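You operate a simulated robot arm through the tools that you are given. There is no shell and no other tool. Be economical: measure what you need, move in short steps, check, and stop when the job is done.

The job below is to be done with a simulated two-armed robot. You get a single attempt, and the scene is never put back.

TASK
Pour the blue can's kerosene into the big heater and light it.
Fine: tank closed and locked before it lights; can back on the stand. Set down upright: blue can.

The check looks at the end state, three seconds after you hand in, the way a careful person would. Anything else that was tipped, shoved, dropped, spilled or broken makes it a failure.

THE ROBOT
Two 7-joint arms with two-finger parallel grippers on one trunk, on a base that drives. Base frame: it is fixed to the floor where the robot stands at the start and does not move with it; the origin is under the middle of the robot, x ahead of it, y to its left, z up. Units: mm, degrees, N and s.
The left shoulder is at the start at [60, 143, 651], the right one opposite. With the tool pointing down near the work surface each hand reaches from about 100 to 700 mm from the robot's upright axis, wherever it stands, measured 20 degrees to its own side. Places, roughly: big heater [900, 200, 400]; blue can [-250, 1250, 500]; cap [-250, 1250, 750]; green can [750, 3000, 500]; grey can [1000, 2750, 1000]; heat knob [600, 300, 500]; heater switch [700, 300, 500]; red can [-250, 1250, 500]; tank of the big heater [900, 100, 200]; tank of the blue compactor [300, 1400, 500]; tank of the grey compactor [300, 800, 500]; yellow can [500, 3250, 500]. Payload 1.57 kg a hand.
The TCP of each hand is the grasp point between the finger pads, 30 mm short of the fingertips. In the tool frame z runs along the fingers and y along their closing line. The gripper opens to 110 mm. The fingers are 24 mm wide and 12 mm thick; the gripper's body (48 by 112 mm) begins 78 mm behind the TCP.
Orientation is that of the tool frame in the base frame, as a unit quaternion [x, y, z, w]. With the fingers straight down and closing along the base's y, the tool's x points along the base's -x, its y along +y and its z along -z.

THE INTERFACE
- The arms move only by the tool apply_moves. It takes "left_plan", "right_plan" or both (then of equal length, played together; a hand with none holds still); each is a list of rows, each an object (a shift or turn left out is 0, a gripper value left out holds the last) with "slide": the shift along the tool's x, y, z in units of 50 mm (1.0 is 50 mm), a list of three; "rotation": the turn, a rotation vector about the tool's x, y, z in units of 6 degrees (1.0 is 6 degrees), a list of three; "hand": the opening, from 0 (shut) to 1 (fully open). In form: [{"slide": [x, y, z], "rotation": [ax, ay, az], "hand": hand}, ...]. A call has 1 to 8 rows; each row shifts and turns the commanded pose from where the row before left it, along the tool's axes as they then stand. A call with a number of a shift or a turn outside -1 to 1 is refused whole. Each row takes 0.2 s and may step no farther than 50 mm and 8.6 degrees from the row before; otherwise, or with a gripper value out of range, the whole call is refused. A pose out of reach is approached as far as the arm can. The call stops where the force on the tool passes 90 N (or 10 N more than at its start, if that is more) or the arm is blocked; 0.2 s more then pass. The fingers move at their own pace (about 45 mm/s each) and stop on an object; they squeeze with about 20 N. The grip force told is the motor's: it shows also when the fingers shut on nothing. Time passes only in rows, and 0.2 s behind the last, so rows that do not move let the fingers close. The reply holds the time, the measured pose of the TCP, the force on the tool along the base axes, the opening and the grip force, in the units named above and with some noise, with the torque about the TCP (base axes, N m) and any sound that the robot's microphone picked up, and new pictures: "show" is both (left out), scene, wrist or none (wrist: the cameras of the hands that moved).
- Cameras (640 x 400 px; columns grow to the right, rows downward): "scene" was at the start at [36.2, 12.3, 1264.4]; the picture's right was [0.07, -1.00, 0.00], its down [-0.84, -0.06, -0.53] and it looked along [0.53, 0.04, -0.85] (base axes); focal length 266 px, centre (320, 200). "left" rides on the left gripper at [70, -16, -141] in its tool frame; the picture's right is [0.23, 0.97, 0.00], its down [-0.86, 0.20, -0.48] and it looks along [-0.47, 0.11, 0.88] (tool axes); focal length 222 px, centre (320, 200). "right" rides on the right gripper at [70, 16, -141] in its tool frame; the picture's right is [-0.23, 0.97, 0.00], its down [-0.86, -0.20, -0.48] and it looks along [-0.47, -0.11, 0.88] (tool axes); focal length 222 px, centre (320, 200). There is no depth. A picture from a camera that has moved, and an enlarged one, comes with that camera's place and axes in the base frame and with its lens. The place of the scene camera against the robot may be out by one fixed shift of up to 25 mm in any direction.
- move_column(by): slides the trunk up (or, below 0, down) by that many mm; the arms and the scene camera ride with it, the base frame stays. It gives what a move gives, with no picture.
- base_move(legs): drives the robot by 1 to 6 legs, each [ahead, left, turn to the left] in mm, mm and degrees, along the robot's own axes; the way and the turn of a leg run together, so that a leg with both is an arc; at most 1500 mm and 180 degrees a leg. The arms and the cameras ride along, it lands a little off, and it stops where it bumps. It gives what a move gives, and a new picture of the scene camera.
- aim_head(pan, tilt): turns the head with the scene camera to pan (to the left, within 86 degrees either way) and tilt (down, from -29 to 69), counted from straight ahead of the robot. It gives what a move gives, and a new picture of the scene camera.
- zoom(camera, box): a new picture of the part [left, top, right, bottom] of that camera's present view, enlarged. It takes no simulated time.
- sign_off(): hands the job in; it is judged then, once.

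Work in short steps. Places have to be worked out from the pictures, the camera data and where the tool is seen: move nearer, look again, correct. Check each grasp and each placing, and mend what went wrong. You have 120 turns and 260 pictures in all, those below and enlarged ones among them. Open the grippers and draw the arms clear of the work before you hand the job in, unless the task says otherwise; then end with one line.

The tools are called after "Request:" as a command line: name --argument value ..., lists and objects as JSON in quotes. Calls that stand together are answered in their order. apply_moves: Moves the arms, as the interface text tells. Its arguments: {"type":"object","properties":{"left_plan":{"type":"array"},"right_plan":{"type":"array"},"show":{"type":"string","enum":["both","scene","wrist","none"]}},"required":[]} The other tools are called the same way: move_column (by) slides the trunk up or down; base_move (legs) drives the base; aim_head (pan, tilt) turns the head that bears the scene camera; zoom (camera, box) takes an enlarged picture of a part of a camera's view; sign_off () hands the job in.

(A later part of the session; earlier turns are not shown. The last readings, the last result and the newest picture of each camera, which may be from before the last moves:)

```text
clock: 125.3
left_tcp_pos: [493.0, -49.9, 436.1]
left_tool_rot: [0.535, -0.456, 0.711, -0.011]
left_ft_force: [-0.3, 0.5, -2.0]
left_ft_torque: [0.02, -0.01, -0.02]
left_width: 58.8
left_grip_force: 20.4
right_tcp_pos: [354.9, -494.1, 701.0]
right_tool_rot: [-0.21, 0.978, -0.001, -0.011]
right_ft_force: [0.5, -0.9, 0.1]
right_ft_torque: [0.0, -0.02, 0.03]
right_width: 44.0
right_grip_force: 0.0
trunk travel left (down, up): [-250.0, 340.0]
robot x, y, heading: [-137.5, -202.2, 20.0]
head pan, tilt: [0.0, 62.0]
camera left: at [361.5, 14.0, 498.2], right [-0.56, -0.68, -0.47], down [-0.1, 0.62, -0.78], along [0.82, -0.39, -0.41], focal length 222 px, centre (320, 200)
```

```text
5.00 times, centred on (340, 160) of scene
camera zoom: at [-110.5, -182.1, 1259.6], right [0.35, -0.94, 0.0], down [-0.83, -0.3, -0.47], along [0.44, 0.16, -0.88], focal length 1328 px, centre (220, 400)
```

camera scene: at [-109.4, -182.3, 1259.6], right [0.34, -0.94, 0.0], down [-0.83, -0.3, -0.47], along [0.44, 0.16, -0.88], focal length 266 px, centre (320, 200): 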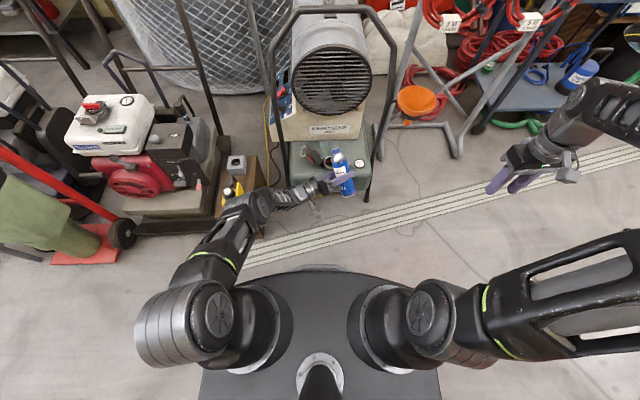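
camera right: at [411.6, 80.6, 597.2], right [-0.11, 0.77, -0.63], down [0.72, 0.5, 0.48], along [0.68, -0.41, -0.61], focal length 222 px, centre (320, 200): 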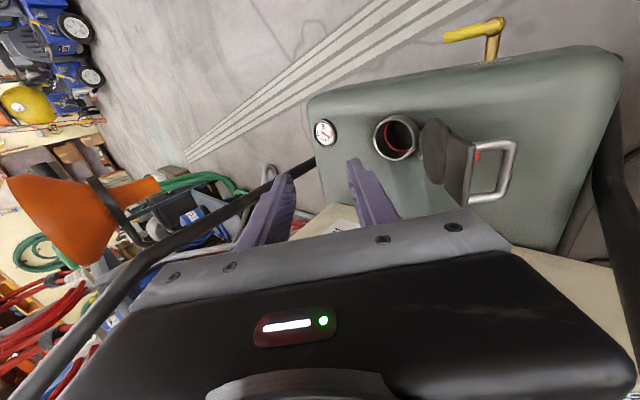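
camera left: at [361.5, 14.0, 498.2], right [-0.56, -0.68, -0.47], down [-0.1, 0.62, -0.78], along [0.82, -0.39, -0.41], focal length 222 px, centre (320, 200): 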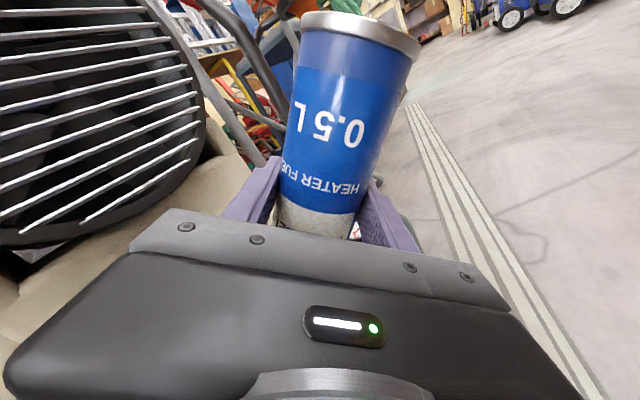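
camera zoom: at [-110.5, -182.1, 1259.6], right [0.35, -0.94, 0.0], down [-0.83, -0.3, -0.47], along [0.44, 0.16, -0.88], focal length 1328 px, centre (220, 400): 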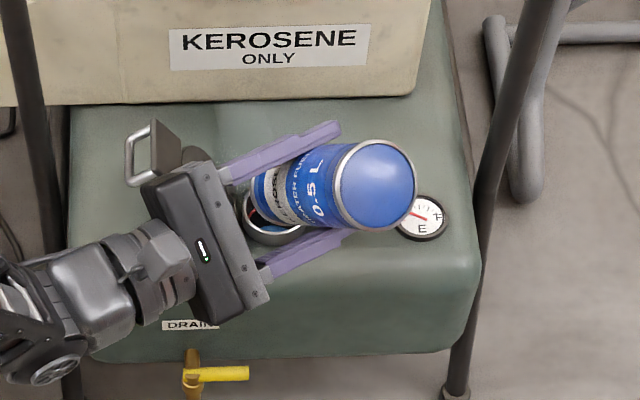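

The mouth is right over the neck. I wait longer and zoom on the gauge and neck.

Request:
apply_moves --left_plan '[{}, {}, {}, {}, {}, {}, {}, {}]' --show "none"

Request:
zoom --camera "scene" --box '[325, 145, 357, 177]'

Request:
zoom --camera "scene" --box '[374, 150, 394, 170]'

```text
clock: 127.1
left_tcp_pos: [492.2, -50.3, 436.7]
left_tool_rot: [0.535, -0.456, 0.711, -0.011]
left_ft_force: [0.1, -0.3, -0.7]
left_ft_torque: [0.01, -0.01, 0.0]
left_width: 58.8
left_grip_force: 20.0
right_tcp_pos: [355.1, -494.5, 701.0]
right_tool_rot: [-0.21, 0.978, -0.001, -0.01]
right_ft_force: [-0.9, -0.5, -0.1]
right_ft_torque: [0.0, -0.02, 0.02]
right_width: 43.9
right_grip_force: 0.0
trunk travel left (down, up): [-250.0, 340.0]
robot x, y, heading: [-142.4, -199.9, 20.2]
head pan, tilt: [0.0, 62.0]
```

```text
12.50 times, centred on (341, 161) of scene
camera zoom: at [-110.5, -182.1, 1259.6], right [0.35, -0.94, 0.0], down [-0.83, -0.3, -0.47], along [0.44, 0.16, -0.88], focal length 3320 px, centre (58, 688)
```

zoom: 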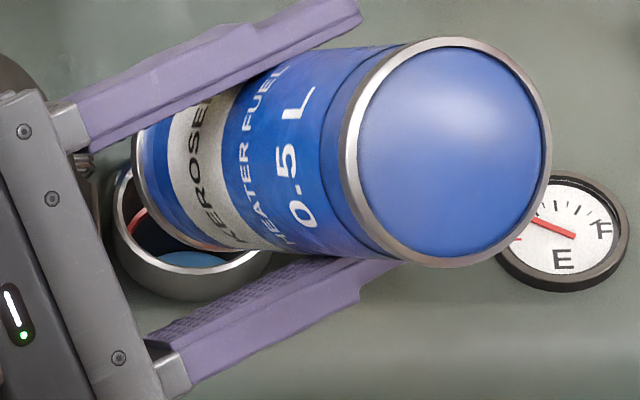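

```text
16.00 times, centred on (384, 160) of scene
camera zoom: at [-110.5, -182.1, 1259.6], right [0.35, -0.94, 0.0], down [-0.83, -0.3, -0.47], along [0.44, 0.16, -0.88], focal length 4250 px, centre (-704, 840)
```

zoom: 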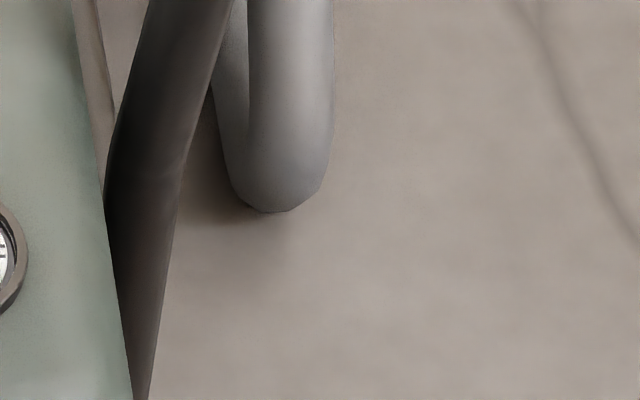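

The gauge needle seems to have risen slightly and the can feels lighter (~0.7 N). I steepen to about 151° to drain it fully and wait.

Request:
apply_moves --left_plan '[{"slide": [-0.029, -0.214, 0], "rotation": [0, 0, -1]}, {"slide": [-0.014, -0.21, 0], "rotation": [0, 0, -1]}, {}, {}, {}, {}, {}, {}]' --show "none"

Request:
zoom --camera "scene" --box '[320, 140, 365, 185]'

Request:
apply_moves --left_plan '[{}, {}, {}, {}, {}, {}, {}, {}]' --show "none"

Request:
zoom --camera "scene" --box '[320, 140, 365, 185]'

```text
clock: 128.9
left_tcp_pos: [503.9, -37.6, 448.9]
left_tool_rot: [0.58, -0.398, 0.708, 0.064]
left_ft_force: [0.3, -0.1, -1.2]
left_ft_torque: [0.01, 0.0, -0.01]
left_width: 58.9
left_grip_force: 20.0
right_tcp_pos: [354.4, -493.2, 700.9]
right_tool_rot: [-0.21, 0.978, 0.0, -0.011]
right_ft_force: [-0.8, -0.1, -0.5]
right_ft_torque: [0.03, -0.02, 0.0]
right_width: 43.8
right_grip_force: 0.1
trunk travel left (down, up): [-250.0, 340.0]
robot x, y, heading: [-139.9, -204.8, 20.0]
head pan, tilt: [0.0, 62.0]
```

```text
8.89 times, centred on (342, 162) of scene
camera zoom: at [-110.5, -182.0, 1259.6], right [0.35, -0.94, 0.0], down [-0.83, -0.3, -0.47], along [0.44, 0.16, -0.88], focal length 2361 px, centre (120, 533)
```

zoom: 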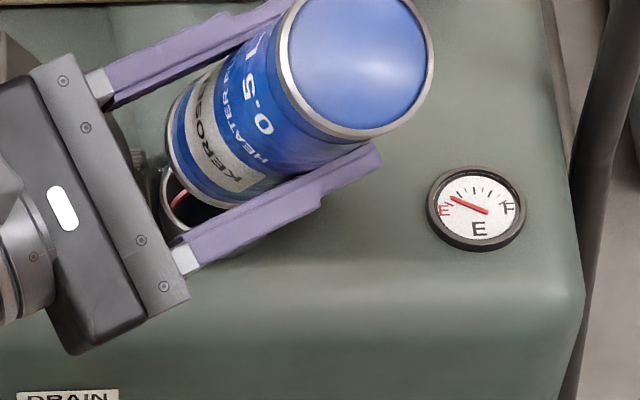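

```text
clock: 130.7
left_tcp_pos: [503.4, -37.3, 447.6]
left_tool_rot: [0.58, -0.398, 0.708, 0.064]
left_ft_force: [0.2, 0.8, -0.5]
left_ft_torque: [0.04, 0.03, -0.03]
left_width: 58.8
left_grip_force: 20.0
right_tcp_pos: [354.5, -493.8, 701.5]
right_tool_rot: [-0.21, 0.978, 0.0, -0.012]
right_ft_force: [1.3, -0.8, 0.2]
right_ft_torque: [0.02, 0.0, 0.02]
right_width: 43.9
right_grip_force: 0.0
trunk travel left (down, up): [-250.0, 340.0]
robot x, y, heading: [-140.2, -198.8, 20.3]
head pan, tilt: [0.0, 62.0]
```

```text
8.89 times, centred on (342, 162) of scene
camera zoom: at [-110.5, -182.0, 1259.6], right [0.35, -0.94, 0.0], down [-0.83, -0.3, -0.47], along [0.44, 0.16, -0.88], focal length 2361 px, centre (120, 533)
```

zoom: 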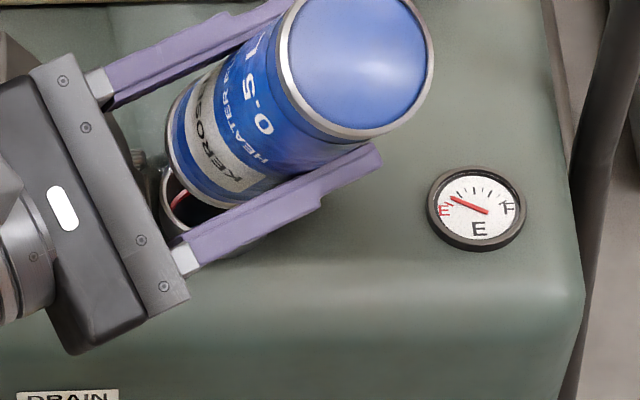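

The gauge is steady, nothing spilled, and the can now reads about 0.8 N lighter: it is empty. I roll back along the same path, then up.

Request:
apply_moves --left_plan '[{"slide": [-0.008, 0.21, 0], "rotation": [0, 0, 1]}, {"slide": [0.006, 0.216, 0], "rotation": [0, 0, 1]}, {"slide": [-0.015, 0.226, 0], "rotation": [0, 0, 1]}, {"slide": [-0.019, 0.227, 0], "rotation": [0, 0, 1]}, {"slide": [-0.011, 0.216, 0], "rotation": [0, 0, 1]}, {"slide": [-0.016, 0.223, 0], "rotation": [0, 0, 1]}, {"slide": [0.007, 0.224, 0], "rotation": [0, 0, 1]}, {"slide": [0.024, 0.24, 0], "rotation": [0, 0, 1]}]' --show "none"

Request:
apply_moves --left_plan '[{"slide": [0.139, -0.071, 0], "rotation": [0, 0, 1]}, {"slide": [0.098, -0.15, 0], "rotation": [0, 0, 1]}, {"slide": [0.043, -0.24, 0], "rotation": [0, 0, 1]}, {"slide": [-0.028, -0.3, 0], "rotation": [0, 0, 1]}, {"slide": [-0.06, -0.29, 0], "rotation": [0, 0, 1]}, {"slide": [-0.12, -0.38, 0], "rotation": [0, 0, 1]}, {"slide": [-0.16, -0.37, 0], "rotation": [0, 0, 1]}, {"slide": [-0.196, -0.35, 0], "rotation": [0, 0, 1]}]' --show "none"

Request:
zoom --camera "scene" --box '[280, 80, 420, 220]'

```text
clock: 132.5
left_tcp_pos: [472.3, -78.0, 378.6]
left_tool_rot: [0.367, -0.6, 0.672, -0.231]
left_ft_force: [0.4, -0.1, -1.5]
left_ft_torque: [0.0, 0.0, 0.01]
left_width: 58.8
left_grip_force: 20.0
right_tcp_pos: [354.7, -493.0, 701.5]
right_tool_rot: [-0.21, 0.978, -0.001, -0.01]
right_ft_force: [-1.7, -0.1, 0.3]
right_ft_torque: [0.03, -0.02, 0.0]
right_width: 44.2
right_grip_force: 0.0
trunk travel left (down, up): [-250.0, 340.0]
robot x, y, heading: [-139.0, -202.8, 20.1]
head pan, tilt: [0.0, 62.0]
```

```text
clock: 134.3
left_tcp_pos: [462.7, -85.4, 492.2]
left_tool_rot: [-0.091, 0.697, -0.522, 0.483]
left_ft_force: [0.0, -0.1, -0.3]
left_ft_torque: [0.02, 0.01, 0.0]
left_width: 58.8
left_grip_force: 19.7
right_tcp_pos: [354.5, -493.4, 700.9]
right_tool_rot: [-0.21, 0.978, 0.0, -0.011]
right_ft_force: [0.2, -0.6, -0.7]
right_ft_torque: [-0.03, 0.03, 0.01]
right_width: 44.0
right_grip_force: 0.0
trunk travel left (down, up): [-250.0, 340.0]
robot x, y, heading: [-142.3, -199.3, 20.0]
head pan, tilt: [0.0, 62.0]
```

```text
2.86 times, centred on (350, 150) of scene
camera zoom: at [-110.5, -182.1, 1259.6], right [0.35, -0.94, 0.0], down [-0.83, -0.3, -0.47], along [0.44, 0.16, -0.88], focal length 759 px, centre (234, 343)
```

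zoom: 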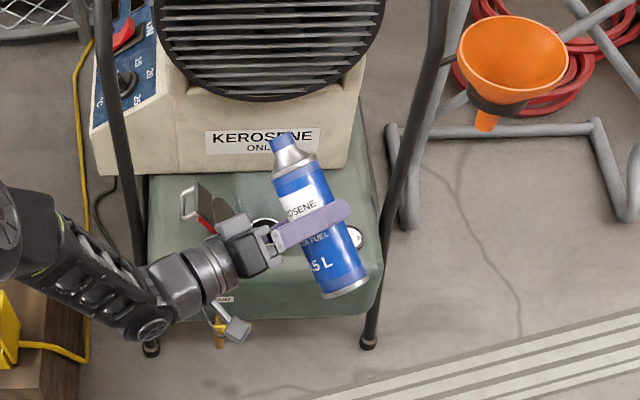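

Now the can back to upright (9 × 6°) while rising.

Request:
apply_moves --left_plan '[{"slide": [-0.139, -0.196, 0], "rotation": [0, 0, 1]}, {"slide": [-0.158, -0.18, 0], "rotation": [0, 0, 1]}, {"slide": [-0.176, -0.163, 0], "rotation": [0, 0, 1]}, {"slide": [-0.192, -0.143, 0], "rotation": [0, 0, 1]}, {"slide": [-0.206, -0.1225, 0], "rotation": [0, 0, 1]}, {"slide": [-0.218, -0.1, 0], "rotation": [0, 0, 1]}, {"slide": [-0.227, -0.077, 0], "rotation": [0, 0, 1]}, {"slide": [-0.234, -0.053, 0], "rotation": [0, 0, 1]}]' --show "none"

Request:
apply_moves --left_plan '[{"slide": [-0.24, 0, 0], "rotation": [0, 0, 1]}, {"slide": [-0.6, 0.25, -0.7]}, {"slide": [-0.6, 0.25, -0.7]}, {"slide": [-0.6, 0.25, -0.7]}, {"slide": [-0.6, 0.25, -0.7]}, {"slide": [-0.6, 0.25, -0.7]}, {"slide": [-0.6, 0.25, -0.7]}, {"slide": [-0.6, 0.25, -0.7]}]' --show "scene"

```text
clock: 136.1
left_tcp_pos: [460.6, -85.8, 589.9]
left_tool_rot: [0.199, 0.674, -0.279, 0.654]
left_ft_force: [-0.5, -0.6, -1.5]
left_ft_torque: [0.0, -0.04, 0.02]
left_width: 58.7
left_grip_force: 19.8
right_tcp_pos: [353.9, -493.7, 700.6]
right_tool_rot: [-0.21, 0.978, -0.001, -0.011]
right_ft_force: [0.5, 0.8, -1.1]
right_ft_torque: [-0.01, 0.02, -0.02]
right_width: 44.3
right_grip_force: 0.0
trunk travel left (down, up): [-250.0, 340.0]
robot x, y, heading: [-137.8, -202.4, 20.2]
head pan, tilt: [0.0, 62.0]
```

```text
clock: 137.9
left_tcp_pos: [328.2, 142.3, 808.6]
left_tool_rot: [0.235, 0.664, -0.244, 0.667]
left_ft_force: [0.2, -0.6, -0.5]
left_ft_torque: [0.01, 0.03, 0.0]
left_width: 59.2
left_grip_force: 20.0
right_tcp_pos: [354.0, -493.5, 701.3]
right_tool_rot: [-0.211, 0.977, 0.0, -0.011]
right_ft_force: [0.2, 0.4, 0.3]
right_ft_torque: [0.0, 0.03, 0.0]
right_width: 43.9
right_grip_force: 0.0
trunk travel left (down, up): [-250.0, 340.0]
robot x, y, heading: [-138.5, -203.0, 20.3]
head pan, tilt: [0.0, 62.0]
camera scene: at [-110.6, -182.0, 1259.6], right [0.35, -0.94, 0.0], down [-0.83, -0.3, -0.47], along [0.44, 0.16, -0.88], focal length 266 px, centre (320, 200)
```

scene: 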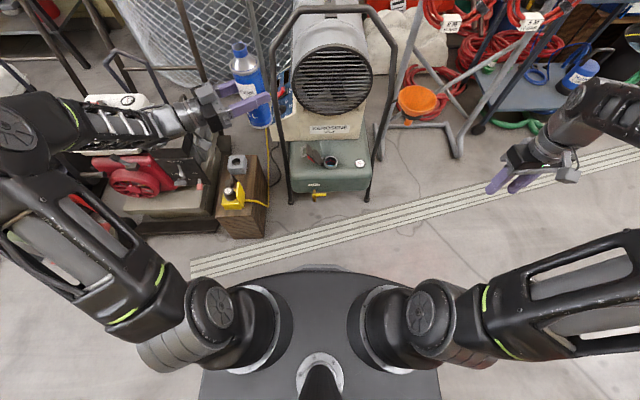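

The can is upright and parked left. Next: close and lock the lid with the right hand. I raise the trunk back 150 mm, drive the 140 mm back in, and raise the left hand a bit more.

Request:
move_column --by 150

Request:
apply_moves --left_plan '[{"slide": [-0.7, 0.3, -0.3]}, {"slide": [-0.6, 0.3, -0.3]}]' --show "none"

Request:
base_move --legs '[[142, 0, 0]]'

```text
clock: 139.7
left_tcp_pos: [327.5, 143.1, 957.8]
left_tool_rot: [0.234, 0.663, -0.245, 0.668]
left_ft_force: [0.0, -0.6, -1.2]
left_ft_torque: [-0.01, 0.0, 0.0]
left_width: 58.8
left_grip_force: 19.9
right_tcp_pos: [354.6, -494.2, 849.7]
right_tool_rot: [-0.211, 0.978, 0.0, -0.01]
right_ft_force: [-0.3, 0.5, -0.5]
right_ft_torque: [0.02, 0.01, -0.01]
right_width: 43.8
right_grip_force: 0.1
trunk travel left (down, up): [-400.0, 190.0]
robot x, y, heading: [-139.9, -201.8, 20.2]
head pan, tilt: [0.0, 62.0]
```

```text
clock: 140.3
left_tcp_pos: [322.6, 185.5, 1023.7]
left_tool_rot: [0.233, 0.663, -0.246, 0.668]
left_ft_force: [-0.5, 0.4, -0.5]
left_ft_torque: [0.01, 0.01, 0.02]
left_width: 58.9
left_grip_force: 19.5
right_tcp_pos: [354.7, -493.5, 851.8]
right_tool_rot: [-0.211, 0.978, 0.0, -0.01]
right_ft_force: [0.2, -0.1, 0.2]
right_ft_torque: [0.02, 0.01, -0.03]
right_width: 43.8
right_grip_force: 0.0
trunk travel left (down, up): [-400.0, 190.0]
robot x, y, heading: [-137.3, -202.3, 19.8]
head pan, tilt: [0.0, 62.0]
```

```text
clock: 141.6
left_tcp_pos: [452.6, 236.8, 1023.0]
left_tool_rot: [0.233, 0.664, -0.243, 0.668]
left_ft_force: [0.5, 0.6, -1.0]
left_ft_torque: [-0.04, -0.02, 0.03]
left_width: 58.8
left_grip_force: 20.1
right_tcp_pos: [486.4, -443.3, 850.3]
right_tool_rot: [-0.213, 0.977, 0.0, -0.011]
right_ft_force: [-0.3, 0.7, -0.3]
right_ft_torque: [-0.03, 0.04, -0.02]
right_width: 43.9
right_grip_force: 0.1
trunk travel left (down, up): [-400.0, 190.0]
robot x, y, heading: [-9.2, -153.5, 20.6]
head pan, tilt: [0.0, 62.0]
camera scene: at [21.1, -133.0, 1409.5], right [0.35, -0.94, 0.0], down [-0.83, -0.31, -0.47], along [0.44, 0.16, -0.88], focal length 266 px, centre (320, 200)
```

scene: 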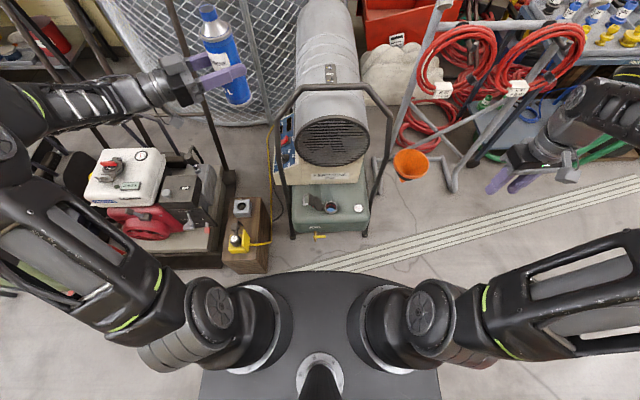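

Now bring the right hand over the tank again, descending as it goes.

Request:
apply_moves --right_plan '[{"slide": [-0.3, 0.85, 0.35], "hand": 0.3}, {"slide": [-0.3, 0.85, 0.35]}, {"slide": [-0.3, 0.85, 0.35]}, {"slide": [-0.3, 0.85, 0.35]}, {"slide": [-0.3, 0.85, 0.35]}, {"slide": [-0.3, 0.85, 0.35]}, {"slide": [-0.3, 0.85, 0.35]}, {"slide": [-0.3, 0.85, 0.35]}]' --show "none"

Request:
apply_moves --right_plan '[{"slide": [-0.5, 0.5, 0.5]}, {"slide": [-0.5, 0.3, 0.7]}, {"slide": [-0.5, 0, 0.8]}, {}]' --show "both"

Request:
zoom --camera "right" --box '[240, 60, 440, 240]'

```text
clock: 143.4
left_tcp_pos: [452.0, 236.2, 1022.7]
left_tool_rot: [0.233, 0.664, -0.243, 0.668]
left_ft_force: [-0.7, -0.3, -0.5]
left_ft_torque: [0.02, 0.02, 0.0]
left_width: 58.8
left_grip_force: 19.7
right_tcp_pos: [450.9, -83.6, 707.7]
right_tool_rot: [-0.211, 0.977, -0.001, -0.01]
right_ft_force: [0.5, 0.9, 0.3]
right_ft_torque: [-0.01, 0.01, -0.03]
right_width: 32.9
right_grip_force: 0.1
trunk travel left (down, up): [-400.0, 190.0]
robot x, y, heading: [-12.2, -155.1, 20.2]
head pan, tilt: [0.0, 62.0]
```

```text
clock: 144.4
left_tcp_pos: [452.1, 237.0, 1022.7]
left_tool_rot: [0.232, 0.664, -0.242, 0.668]
left_ft_force: [-0.5, 0.0, -0.9]
left_ft_torque: [0.02, 0.01, 0.0]
left_width: 58.5
left_grip_force: 20.0
right_tcp_pos: [500.4, -18.3, 608.4]
right_tool_rot: [-0.213, 0.977, 0.0, -0.011]
right_ft_force: [1.2, -0.9, 0.3]
right_ft_torque: [0.01, -0.01, 0.0]
right_width: 33.2
right_grip_force: 0.1
trunk travel left (down, up): [-400.0, 190.0]
robot x, y, heading: [-8.9, -152.9, 20.5]
head pan, tilt: [0.0, 62.0]
camera scene: at [20.2, -133.2, 1409.6], right [0.35, -0.94, 0.0], down [-0.83, -0.31, -0.47], along [0.44, 0.16, -0.88], focal length 266 px, centre (320, 200)
camera right: at [433.7, -31.8, 750.7], right [-0.2, 0.98, 0.0], down [0.87, 0.18, 0.46], along [0.45, 0.09, -0.89], focal length 222 px, centre (320, 200)
```

scene: 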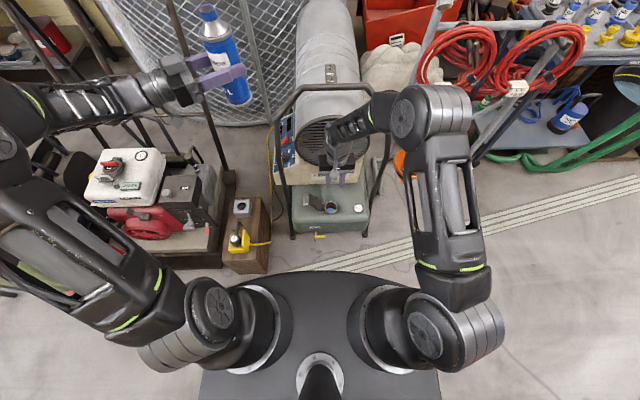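
right: 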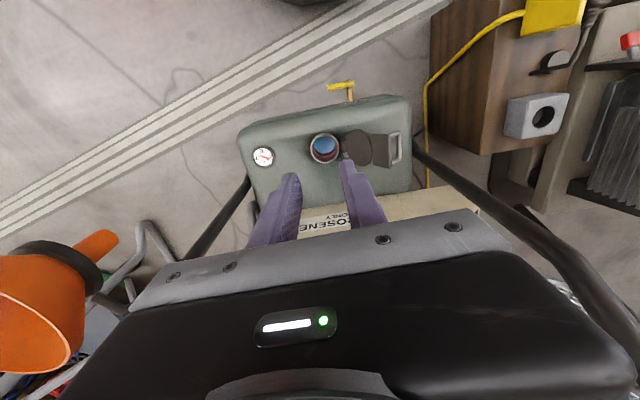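

```text
2.22 times, centred on (340, 150) of right
camera zoom: at [433.7, -31.8, 750.7], right [-0.2, 0.98, 0.0], down [0.87, 0.18, 0.46], along [0.45, 0.09, -0.89], focal length 494 px, centre (276, 311)
```

zoom: 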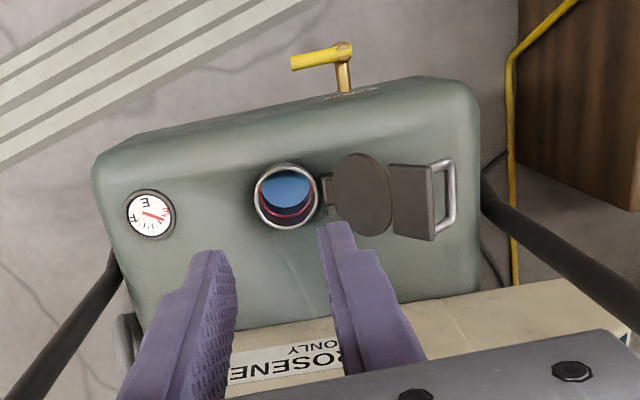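

Blue kerosene is visible in the neck, so the pour worked. The lid leans left, open about 120°; its bail is at z ≈ 400. I turn the hand 90° so the fingers will straddle the lever, then move left of the lid.

Request:
apply_moves --right_plan '[{"rotation": [0, 0, -1]}, {"rotation": [0, 0, -1]}, {"rotation": [0, 0, -1]}, {"rotation": [0, 0, -1]}, {"rotation": [0, 0, -1]}, {"rotation": [0, 0, -1]}, {"rotation": [0, 0, -1]}, {"rotation": [0, 0, -1]}]' --show "none"

Request:
apply_moves --right_plan '[{"rotation": [0, 0, -1]}, {"rotation": [0, 0, -1]}, {"rotation": [0, 0, -1]}, {"rotation": [0, 0, -1]}, {"rotation": [0, 0, -1]}, {"rotation": [0, 0, -1]}, {"rotation": [0, 0, -0.8], "slide": [-0.6, -0.2, 0]}, {"slide": [-0.9, -0.2, 0.3]}]' --show "none"

Request:
apply_moves --right_plan '[{"slide": [-0.9, -0.2, 0.3]}, {"slide": [-0.9, -0.2, 0.3]}, {"slide": [-0.25, 0, 0.6]}, {}]' --show "both"

```text
clock: 146.2
left_tcp_pos: [452.4, 236.3, 1025.4]
left_tool_rot: [0.232, 0.663, -0.244, 0.668]
left_ft_force: [0.4, 0.1, -1.6]
left_ft_torque: [-0.01, 0.0, -0.02]
left_width: 58.9
left_grip_force: 20.2
right_tcp_pos: [501.9, -17.7, 608.3]
right_tool_rot: [-0.593, 0.805, 0.003, -0.01]
right_ft_force: [-0.5, 0.3, -0.3]
right_ft_torque: [0.02, 0.0, 0.02]
right_width: 32.9
right_grip_force: 0.1
trunk travel left (down, up): [-400.0, 190.0]
robot x, y, heading: [-9.1, -152.8, 20.4]
head pan, tilt: [0.0, 62.0]
```

```text
clock: 148.0
left_tcp_pos: [452.4, 236.2, 1022.5]
left_tool_rot: [0.232, 0.663, -0.244, 0.668]
left_ft_force: [-0.2, -0.2, -0.9]
left_ft_torque: [0.01, 0.03, -0.02]
left_width: 58.8
left_grip_force: 19.5
right_tcp_pos: [493.0, 60.9, 594.2]
right_tool_rot: [0.836, -0.549, -0.007, 0.009]
right_ft_force: [0.5, -0.2, 0.3]
right_ft_torque: [0.01, 0.03, -0.02]
right_width: 32.8
right_grip_force: 0.1
trunk travel left (down, up): [-400.0, 190.0]
robot x, y, heading: [-9.0, -152.6, 20.3]
head pan, tilt: [0.0, 62.0]
```

```text
clock: 149.0
left_tcp_pos: [451.5, 237.2, 1023.3]
left_tool_rot: [0.233, 0.664, -0.243, 0.668]
left_ft_force: [-0.4, 0.0, -1.3]
left_ft_torque: [-0.02, 0.0, -0.01]
left_width: 58.8
left_grip_force: 20.1
right_tcp_pos: [467.4, 161.7, 531.3]
right_tool_rot: [0.836, -0.549, -0.007, 0.008]
right_ft_force: [0.4, -0.2, -0.5]
right_ft_torque: [0.01, -0.03, 0.0]
right_width: 32.7
right_grip_force: 0.1
trunk travel left (down, up): [-400.0, 190.0]
robot x, y, heading: [-8.8, -151.2, 20.5]
head pan, tilt: [0.0, 62.0]
camera scene: at [20.3, -133.2, 1409.6], right [0.35, -0.94, 0.0], down [-0.83, -0.31, -0.47], along [0.44, 0.16, -0.88], focal length 266 px, centre (320, 200)
camera right: at [482.4, 92.5, 674.8], right [-0.98, -0.18, 0.02], down [-0.15, 0.87, 0.48], along [-0.1, 0.47, -0.88], focal length 222 px, centre (320, 200)
```

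scene: 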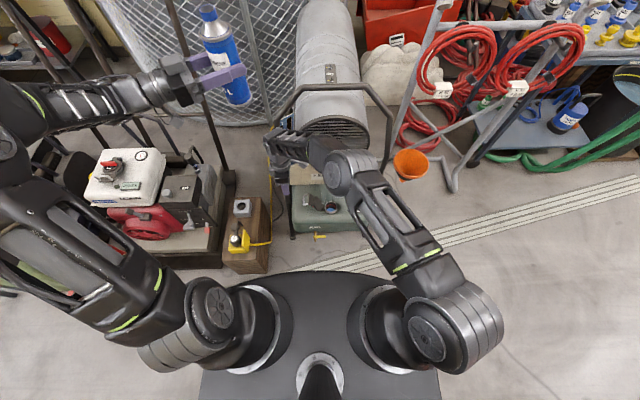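
right: 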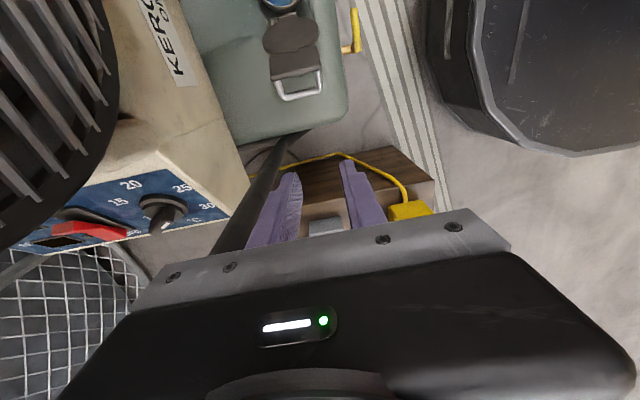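

The hand is left of the lid with the handle bar well behind. I descend to z 395 and begin pushing the bail to the right.

Request:
apply_moves --right_plan '[{"slide": [0, 0, 0.9]}, {"slide": [0, 0, 0.9]}, {"slide": [0, 0, 0.9]}, {"slide": [0.6, 0, 0]}, {"slide": [0.6, 0, 0]}, {}]' --show "wrist"

```text
clock: 150.4
left_tcp_pos: [452.1, 236.2, 1023.1]
left_tool_rot: [0.233, 0.664, -0.243, 0.668]
left_ft_force: [-0.2, 0.1, 0.0]
left_ft_torque: [0.03, -0.01, 0.01]
left_width: 58.6
left_grip_force: 19.8
right_tcp_pos: [485.4, 97.1, 434.3]
right_tool_rot: [0.836, -0.549, -0.006, 0.009]
right_ft_force: [0.3, 0.7, 0.6]
right_ft_torque: [-0.01, 0.02, -0.03]
right_width: 33.0
right_grip_force: 0.0
right hand out of reach, approached as far as the arm can: row 2, 3
trunk travel left (down, up): [-400.0, 190.0]
robot x, y, heading: [-10.9, -154.4, 20.4]
head pan, tilt: [0.0, 62.0]
camera right: at [500.3, 26.5, 577.1], right [-0.98, -0.18, 0.02], down [-0.15, 0.87, 0.48], along [-0.1, 0.47, -0.88], focal length 222 px, centre (320, 200)
```

right: 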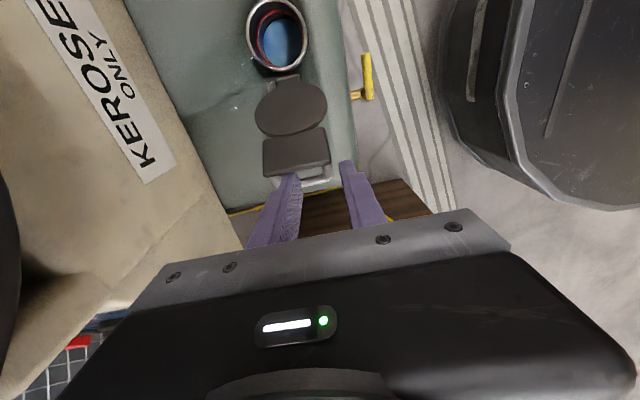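

The arm stopped at z 434 (reach). I step 30 mm left again and use the trunk to get 55 mm lower, outside the bail.

Request:
apply_moves --right_plan '[{"slide": [-0.7, -0.2, 0]}]' --show "none"

Request:
move_column --by -60

Request:
apply_moves --right_plan '[{}]' --show "wrist"

```text
clock: 150.8
left_tcp_pos: [451.3, 237.2, 1022.8]
left_tool_rot: [0.232, 0.664, -0.243, 0.668]
left_ft_force: [0.1, 1.1, -0.7]
left_ft_torque: [0.02, 0.02, 0.04]
left_width: 58.8
left_grip_force: 19.7
right_tcp_pos: [479.9, 133.3, 435.8]
right_tool_rot: [0.836, -0.549, -0.005, 0.008]
right_ft_force: [-0.3, -0.1, 1.1]
right_ft_torque: [0.0, 0.0, -0.01]
right_width: 33.2
right_grip_force: 0.0
trunk travel left (down, up): [-400.0, 190.0]
robot x, y, heading: [-13.6, -152.2, 20.2]
head pan, tilt: [0.0, 62.0]
```

```text
clock: 151.8
left_tcp_pos: [452.3, 235.9, 962.7]
left_tool_rot: [0.232, 0.664, -0.242, 0.669]
left_ft_force: [-0.6, -0.2, 0.0]
left_ft_torque: [-0.01, 0.01, 0.0]
left_width: 58.7
left_grip_force: 19.5
right_tcp_pos: [480.7, 132.4, 375.0]
right_tool_rot: [0.835, -0.55, -0.006, 0.009]
right_ft_force: [0.0, -0.1, 0.2]
right_ft_torque: [0.01, -0.01, 0.0]
right_width: 32.9
right_grip_force: 0.1
trunk travel left (down, up): [-340.0, 250.0]
robot x, y, heading: [-7.3, -156.8, 20.8]
head pan, tilt: [0.0, 62.0]
```

```text
clock: 152.2
left_tcp_pos: [451.7, 236.3, 963.6]
left_tool_rot: [0.233, 0.663, -0.244, 0.668]
left_ft_force: [-0.6, 0.1, -1.5]
left_ft_torque: [-0.02, 0.01, 0.02]
left_width: 59.0
left_grip_force: 19.8
right_tcp_pos: [478.7, 132.1, 376.2]
right_tool_rot: [0.836, -0.549, -0.006, 0.008]
right_ft_force: [-0.2, -0.3, 0.0]
right_ft_torque: [0.01, -0.03, -0.02]
right_width: 33.0
right_grip_force: 0.1
trunk travel left (down, up): [-340.0, 250.0]
robot x, y, heading: [-10.4, -150.6, 20.3]
head pan, tilt: [0.0, 62.0]
camera right: at [495.1, 62.3, 517.8], right [-0.98, -0.18, 0.02], down [-0.15, 0.87, 0.48], along [-0.1, 0.47, -0.88], focal length 222 px, centre (320, 200)
```

right: 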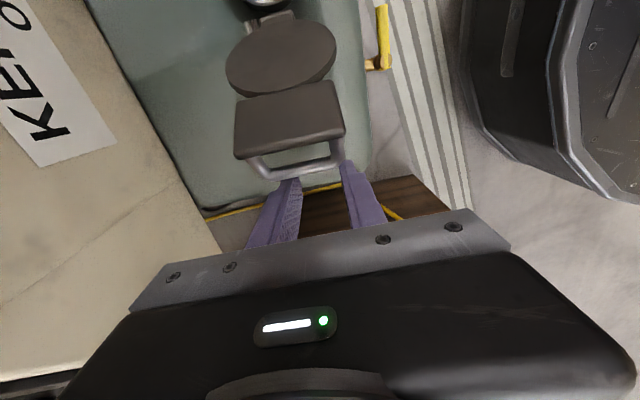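

The fingers are outside and below the bail. I shift 10 mm toward the heater to centre on the lid, then push right.

Request:
apply_moves --right_plan '[{"slide": [0, -0.22, 0]}, {"slide": [0.5, 0, 0]}, {"slide": [0.5, 0, 0]}, {"slide": [0.3, 0, 0]}, {}]' --show "wrist"

```text
clock: 153.4
left_tcp_pos: [452.6, 234.9, 962.5]
left_tool_rot: [0.232, 0.664, -0.243, 0.668]
left_ft_force: [-0.3, 0.0, -1.8]
left_ft_torque: [0.04, -0.05, -0.01]
left_width: 58.6
left_grip_force: 20.0
right_tcp_pos: [510.3, 68.1, 376.7]
right_tool_rot: [0.835, -0.549, -0.006, 0.008]
right_ft_force: [-0.9, 0.1, -0.2]
right_ft_torque: [-0.01, 0.0, 0.01]
right_width: 33.1
right_grip_force: 0.0
right hand out of reach, approached as far as the arm can: row 1
trunk travel left (down, up): [-340.0, 250.0]
robot x, y, heading: [-12.4, -151.1, 20.2]
head pan, tilt: [0.0, 62.0]
camera right: at [526.1, -0.7, 518.4], right [-0.98, -0.18, 0.02], down [-0.15, 0.87, 0.48], along [-0.1, 0.46, -0.88], focal length 222 px, centre (320, 200)
```

right: 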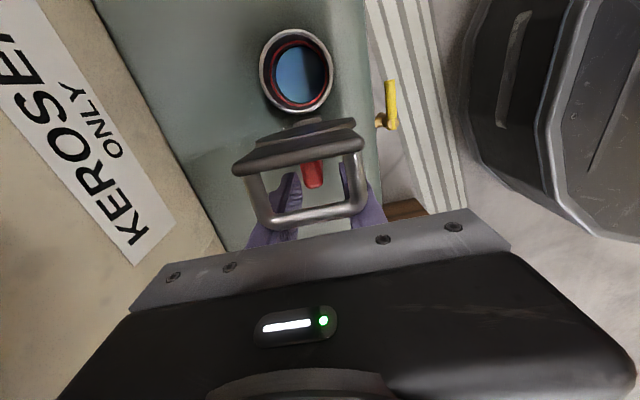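

The lid is near vertical, pushed through its bail, with the lever between the fingers. I go on over the top, raising the fingertips as the lid comes over.

Request:
apply_moves --right_plan '[{"slide": [0.24, 0, -0.46]}, {"slide": [0.3, 0, -0.4]}, {"slide": [0.4, 0, -0.2]}, {"slide": [0.4, 0, 0]}, {}]' --show "wrist"

```text
clock: 154.6
left_tcp_pos: [452.5, 237.1, 964.4]
left_tool_rot: [0.233, 0.664, -0.242, 0.668]
left_ft_force: [-0.5, 0.6, -1.1]
left_ft_torque: [0.0, 0.0, -0.03]
left_width: 58.9
left_grip_force: 20.4
right_tcp_pos: [539.8, 8.8, 429.4]
right_tool_rot: [0.836, -0.549, -0.007, 0.008]
right_ft_force: [-0.2, -0.3, 0.4]
right_ft_torque: [0.01, -0.02, -0.01]
right_width: 33.0
right_grip_force: 0.0
trunk travel left (down, up): [-340.0, 250.0]
robot x, y, heading: [-7.6, -150.6, 20.6]
head pan, tilt: [0.0, 62.0]
camera right: at [555.0, -61.0, 572.2], right [-0.98, -0.18, 0.02], down [-0.15, 0.87, 0.48], along [-0.1, 0.47, -0.88], focal length 222 px, centre (320, 200)
```

right: 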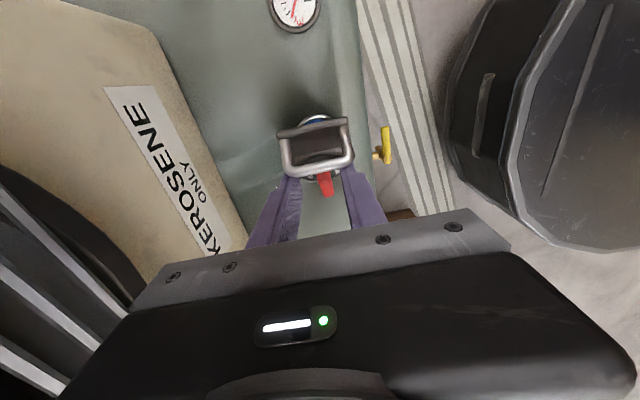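

The lid has come past vertical and rests on the fingertips. I push it down.

Request:
apply_moves --right_plan '[{"slide": [0.2, 0, 0.25]}, {"slide": [0.12, 0, 0.3]}, {"slide": [0.06, 0, 0.3]}, {"slide": [0, 0, 0.15]}, {}]' --show "none"

Request:
zoom --camera "right" --box '[220, 80, 420, 240]'

```text
clock: 155.8
left_tcp_pos: [452.2, 236.5, 962.4]
left_tool_rot: [0.233, 0.663, -0.243, 0.668]
left_ft_force: [-0.2, -1.0, -1.5]
left_ft_torque: [-0.02, 0.01, 0.03]
left_width: 59.0
left_grip_force: 20.1
right_tcp_pos: [546.0, -9.5, 380.7]
right_tool_rot: [0.836, -0.548, -0.006, 0.008]
right_ft_force: [-0.3, 0.1, 0.2]
right_ft_torque: [-0.05, -0.01, -0.01]
right_width: 33.1
right_grip_force: 0.1
trunk travel left (down, up): [-340.0, 250.0]
robot x, y, heading: [-10.1, -153.8, 20.6]
head pan, tilt: [0.0, 62.0]
```

```text
2.50 times, centred on (320, 160) of right
camera zoom: at [560.9, -79.2, 522.9], right [-0.98, -0.18, 0.02], down [-0.15, 0.87, 0.48], along [-0.1, 0.47, -0.88], focal length 555 px, centre (320, 300)
```

zoom: 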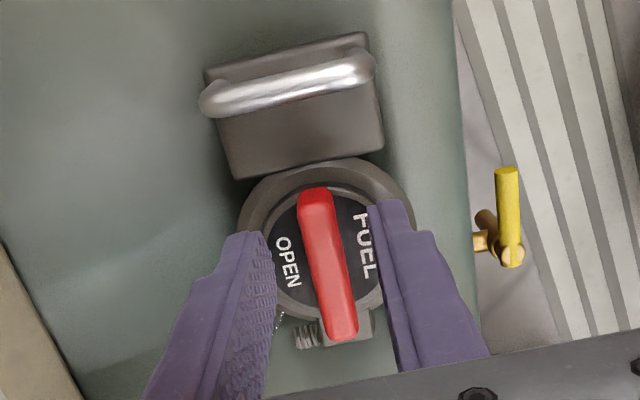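

The lid is down with the lever between the fingers. I centre on the pivot (9 mm left), press down to contact and grip the lever.

Request:
apply_moves --right_plan '[{"slide": [-0.2, 0, 0]}, {"slide": [0, 0, 0.15]}, {"slide": [0, 0, 0.07]}, {"hand": 0}, {}, {}]' --show "none"

Request:
zoom --camera "right" --box '[220, 80, 420, 240]'

```text
clock: 157.2
left_tcp_pos: [450.9, 235.3, 963.8]
left_tool_rot: [0.232, 0.663, -0.243, 0.669]
left_ft_force: [0.0, -0.4, -1.3]
left_ft_torque: [-0.03, 0.01, -0.01]
left_width: 58.7
left_grip_force: 19.9
right_tcp_pos: [539.1, -1.2, 371.9]
right_tool_rot: [0.836, -0.549, -0.006, 0.008]
right_ft_force: [-5.2, -5.1, 12.3]
right_ft_torque: [0.27, -0.34, -0.4]
right_width: 12.1
right_grip_force: 28.6
trunk travel left (down, up): [-340.0, 250.0]
robot x, y, heading: [-7.0, -153.4, 20.2]
head pan, tilt: [0.0, 62.0]
```

```text
2.50 times, centred on (320, 160) of right
camera zoom: at [556.0, -70.4, 512.7], right [-0.98, -0.18, 0.02], down [-0.14, 0.87, 0.48], along [-0.1, 0.47, -0.88], focal length 555 px, centre (320, 300)
```

zoom: 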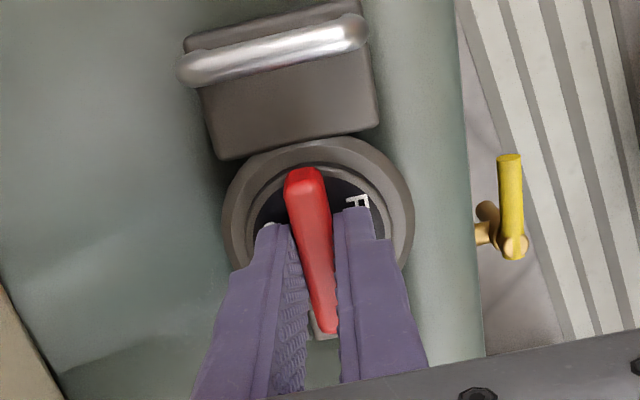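

Gripped with about 12 N pressing down; the position matches the unlocked grip. I turn clockwise 90°.

Request:
apply_moves --right_plan '[{"rotation": [0, 0, 1]}, {"rotation": [0, 0, 1]}, {"rotation": [0, 0, 1]}, {"rotation": [0, 0, 1]}, {"rotation": [0, 0, 1]}, {"rotation": [0, 0, 1]}, {"rotation": [0, 0, 1]}, {"rotation": [0, 0, 1]}]' --show "none"

Request:
zoom --camera "right" --box '[220, 80, 420, 240]'

Request:
apply_moves --right_plan '[{"rotation": [0, 0, 1]}, {"rotation": [0, 0, 1]}, {"rotation": [0, 0, 1]}, {"rotation": [0, 0, 1]}, {"rotation": [0, 0, 1]}, {"rotation": [0, 0, 1]}, {"rotation": [0, 0, 1]}, {}]' --show "none"

Request:
zoom --camera "right" --box '[220, 80, 420, 240]'

```text
clock: 159.0
left_tcp_pos: [449.9, 235.0, 963.7]
left_tool_rot: [0.232, 0.663, -0.243, 0.669]
left_ft_force: [0.4, 0.4, -0.7]
left_ft_torque: [-0.02, 0.02, 0.05]
left_width: 58.6
left_grip_force: 19.8
right_tcp_pos: [539.9, -0.6, 370.1]
right_tool_rot: [-0.539, 0.842, 0.002, -0.009]
right_ft_force: [-6.3, -5.2, 10.9]
right_ft_torque: [0.42, -0.84, 0.0]
right_width: 11.6
right_grip_force: 29.2
trunk travel left (down, up): [-340.0, 250.0]
robot x, y, heading: [-11.2, -151.3, 20.3]
head pan, tilt: [0.0, 62.0]
```

```text
2.50 times, centred on (320, 160) of right
camera zoom: at [499.7, -56.3, 513.6], right [-0.79, 0.61, 0.01], down [0.55, 0.7, 0.46], along [0.28, 0.37, -0.89], focal length 555 px, centre (320, 300)
```

zoom: 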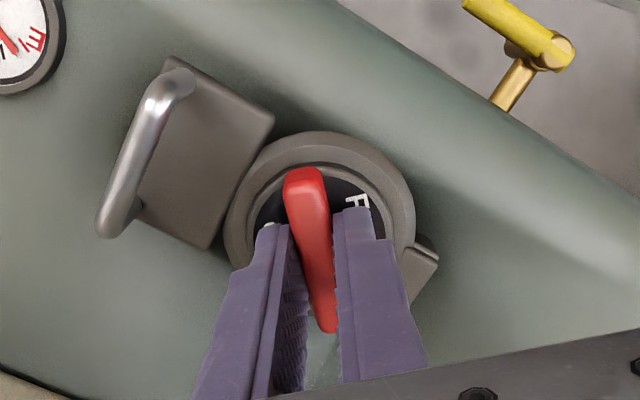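

```text
clock: 160.8
left_tcp_pos: [450.4, 234.6, 964.0]
left_tool_rot: [0.233, 0.663, -0.242, 0.668]
left_ft_force: [0.8, 0.7, -1.0]
left_ft_torque: [0.01, 0.01, 0.03]
left_width: 59.1
left_grip_force: 19.8
right_tcp_pos: [541.4, 0.3, 370.9]
right_tool_rot: [-0.202, 0.979, -0.001, -0.009]
right_ft_force: [-4.1, -17.7, 20.8]
right_ft_torque: [-0.41, 0.52, -0.02]
right_width: 11.8
right_grip_force: 28.8
trunk travel left (down, up): [-340.0, 250.0]
robot x, y, heading: [-6.8, -155.7, 20.4]
head pan, tilt: [0.0, 62.0]
```

```text
2.50 times, centred on (320, 160) of right
camera zoom: at [473.6, -12.6, 513.7], right [-0.18, 0.98, 0.0], down [0.87, 0.16, 0.46], along [0.45, 0.08, -0.89], focal length 555 px, centre (320, 300)
```

zoom: 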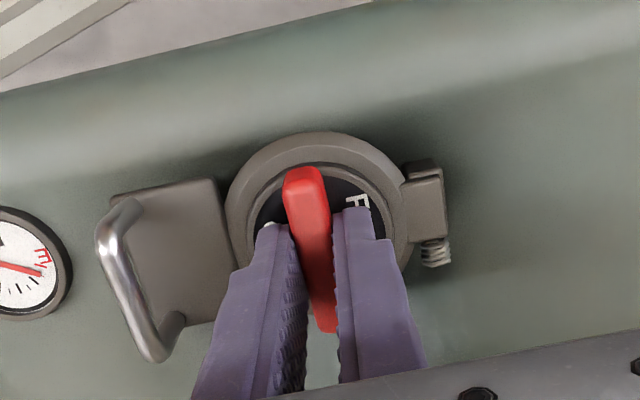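

Back at the original lever angle. I nudge 3° more to feel the stop, then release and rise.

Request:
apply_moves --right_plan '[{"rotation": [0, 0, 0.6]}, {}]' --show "none"

Request:
apply_moves --right_plan '[{"hand": 0.3}, {}, {"slide": [0, 0, -0.4]}, {"slide": [0, 0, -0.8]}, {"slide": [0.3, 0, -0.8]}, {"slide": [0.3, 0, -0.8]}, {}]' --show "both"

Request:
zoom --camera "right" --box '[240, 60, 420, 220]'

```text
clock: 161.4
left_tcp_pos: [450.0, 235.5, 964.3]
left_tool_rot: [0.235, 0.663, -0.244, 0.668]
left_ft_force: [0.4, -0.2, -1.0]
left_ft_torque: [0.0, 0.0, -0.01]
left_width: 59.0
left_grip_force: 19.6
right_tcp_pos: [541.3, -0.1, 371.6]
right_tool_rot: [-0.171, 0.985, -0.002, -0.01]
right_ft_force: [-4.7, -21.4, 25.7]
right_ft_torque: [-0.08, 0.35, 0.81]
right_width: 12.2
right_grip_force: 29.7
trunk travel left (down, up): [-340.0, 250.0]
robot x, y, heading: [-6.5, -153.0, 20.6]
head pan, tilt: [0.0, 62.0]
```

```text
clock: 163.0
left_tcp_pos: [452.0, 235.2, 963.0]
left_tool_rot: [0.233, 0.664, -0.242, 0.668]
left_ft_force: [-0.4, -0.4, -0.9]
left_ft_torque: [-0.02, 0.03, 0.03]
left_width: 58.8
left_grip_force: 19.8
right_tcp_pos: [516.3, -7.4, 509.3]
right_tool_rot: [-0.172, 0.985, -0.001, -0.009]
right_ft_force: [0.6, 0.4, 0.4]
right_ft_torque: [-0.01, 0.0, 0.01]
right_width: 32.9
right_grip_force: 0.1
trunk travel left (down, up): [-340.0, 250.0]
robot x, y, heading: [-11.8, -153.2, 20.3]
head pan, tilt: [0.0, 62.0]
camera scene: at [20.0, -133.4, 1349.6], right [0.35, -0.94, 0.0], down [-0.83, -0.31, -0.47], along [0.44, 0.16, -0.88], focal length 266 px, centre (320, 200)
camera right: at [448.6, -15.2, 653.6], right [-0.12, 0.99, 0.0], down [0.88, 0.1, 0.46], along [0.46, 0.05, -0.89], focal length 222 px, centre (320, 200)
```

scene: 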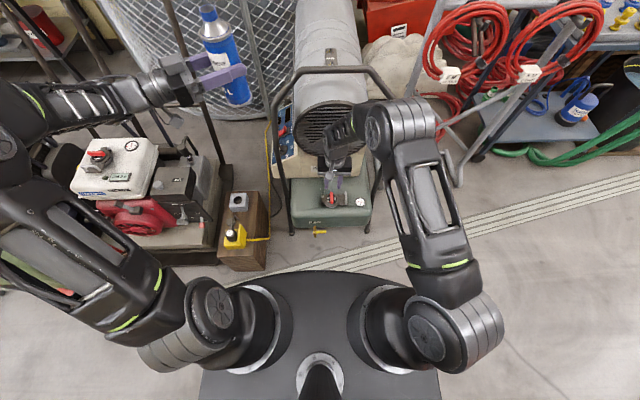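
right: 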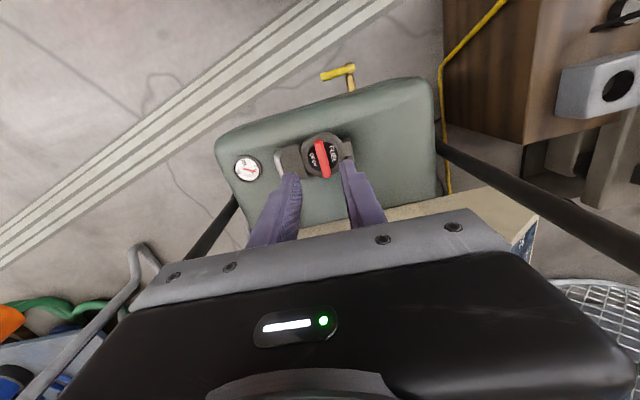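

```text
2.50 times, centred on (330, 140) of right
camera zoom: at [448.6, -15.2, 653.6], right [-0.12, 0.99, 0.0], down [0.88, 0.1, 0.46], along [0.46, 0.05, -0.89], focal length 555 px, centre (295, 350)
```

zoom: 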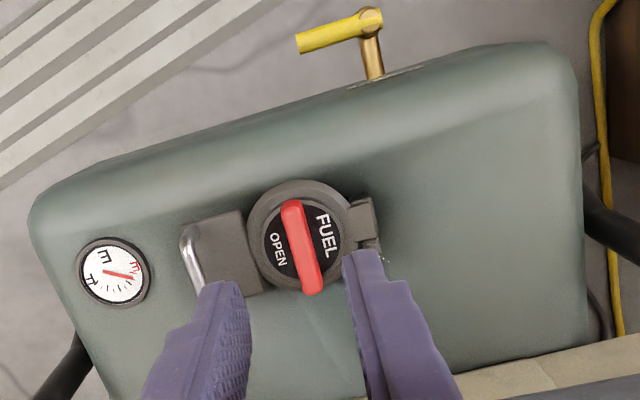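

The stop was felt (0.8 N m) and the lever is back in the locked position, tank closed. Now I inspect the heater's control panel and the power box.

Request:
zoom --camera "scene" --box '[262, 90, 322, 170]'

Request:
zoom --camera "scene" --box '[205, 170, 305, 270]'

```text
5.00 times, centred on (292, 130) of scene
camera zoom: at [20.0, -133.4, 1349.6], right [0.35, -0.94, 0.0], down [-0.83, -0.31, -0.47], along [0.44, 0.16, -0.88], focal length 1328 px, centre (460, 550)
```

zoom: 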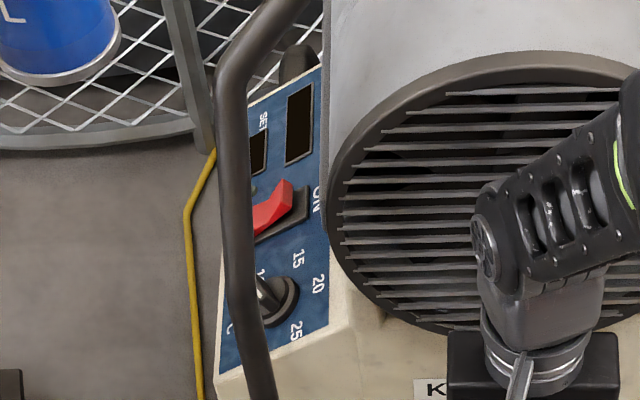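

```text
4.00 times, centred on (255, 220) of scene
camera zoom: at [20.0, -133.4, 1349.6], right [0.35, -0.94, 0.0], down [-0.83, -0.31, -0.47], along [0.44, 0.16, -0.88], focal length 1062 px, centre (580, 120)
```

zoom: 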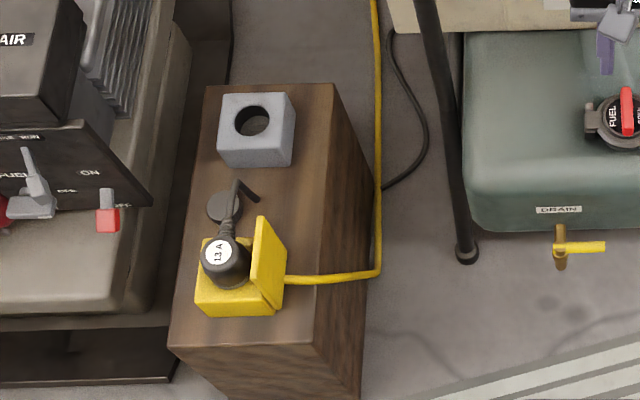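

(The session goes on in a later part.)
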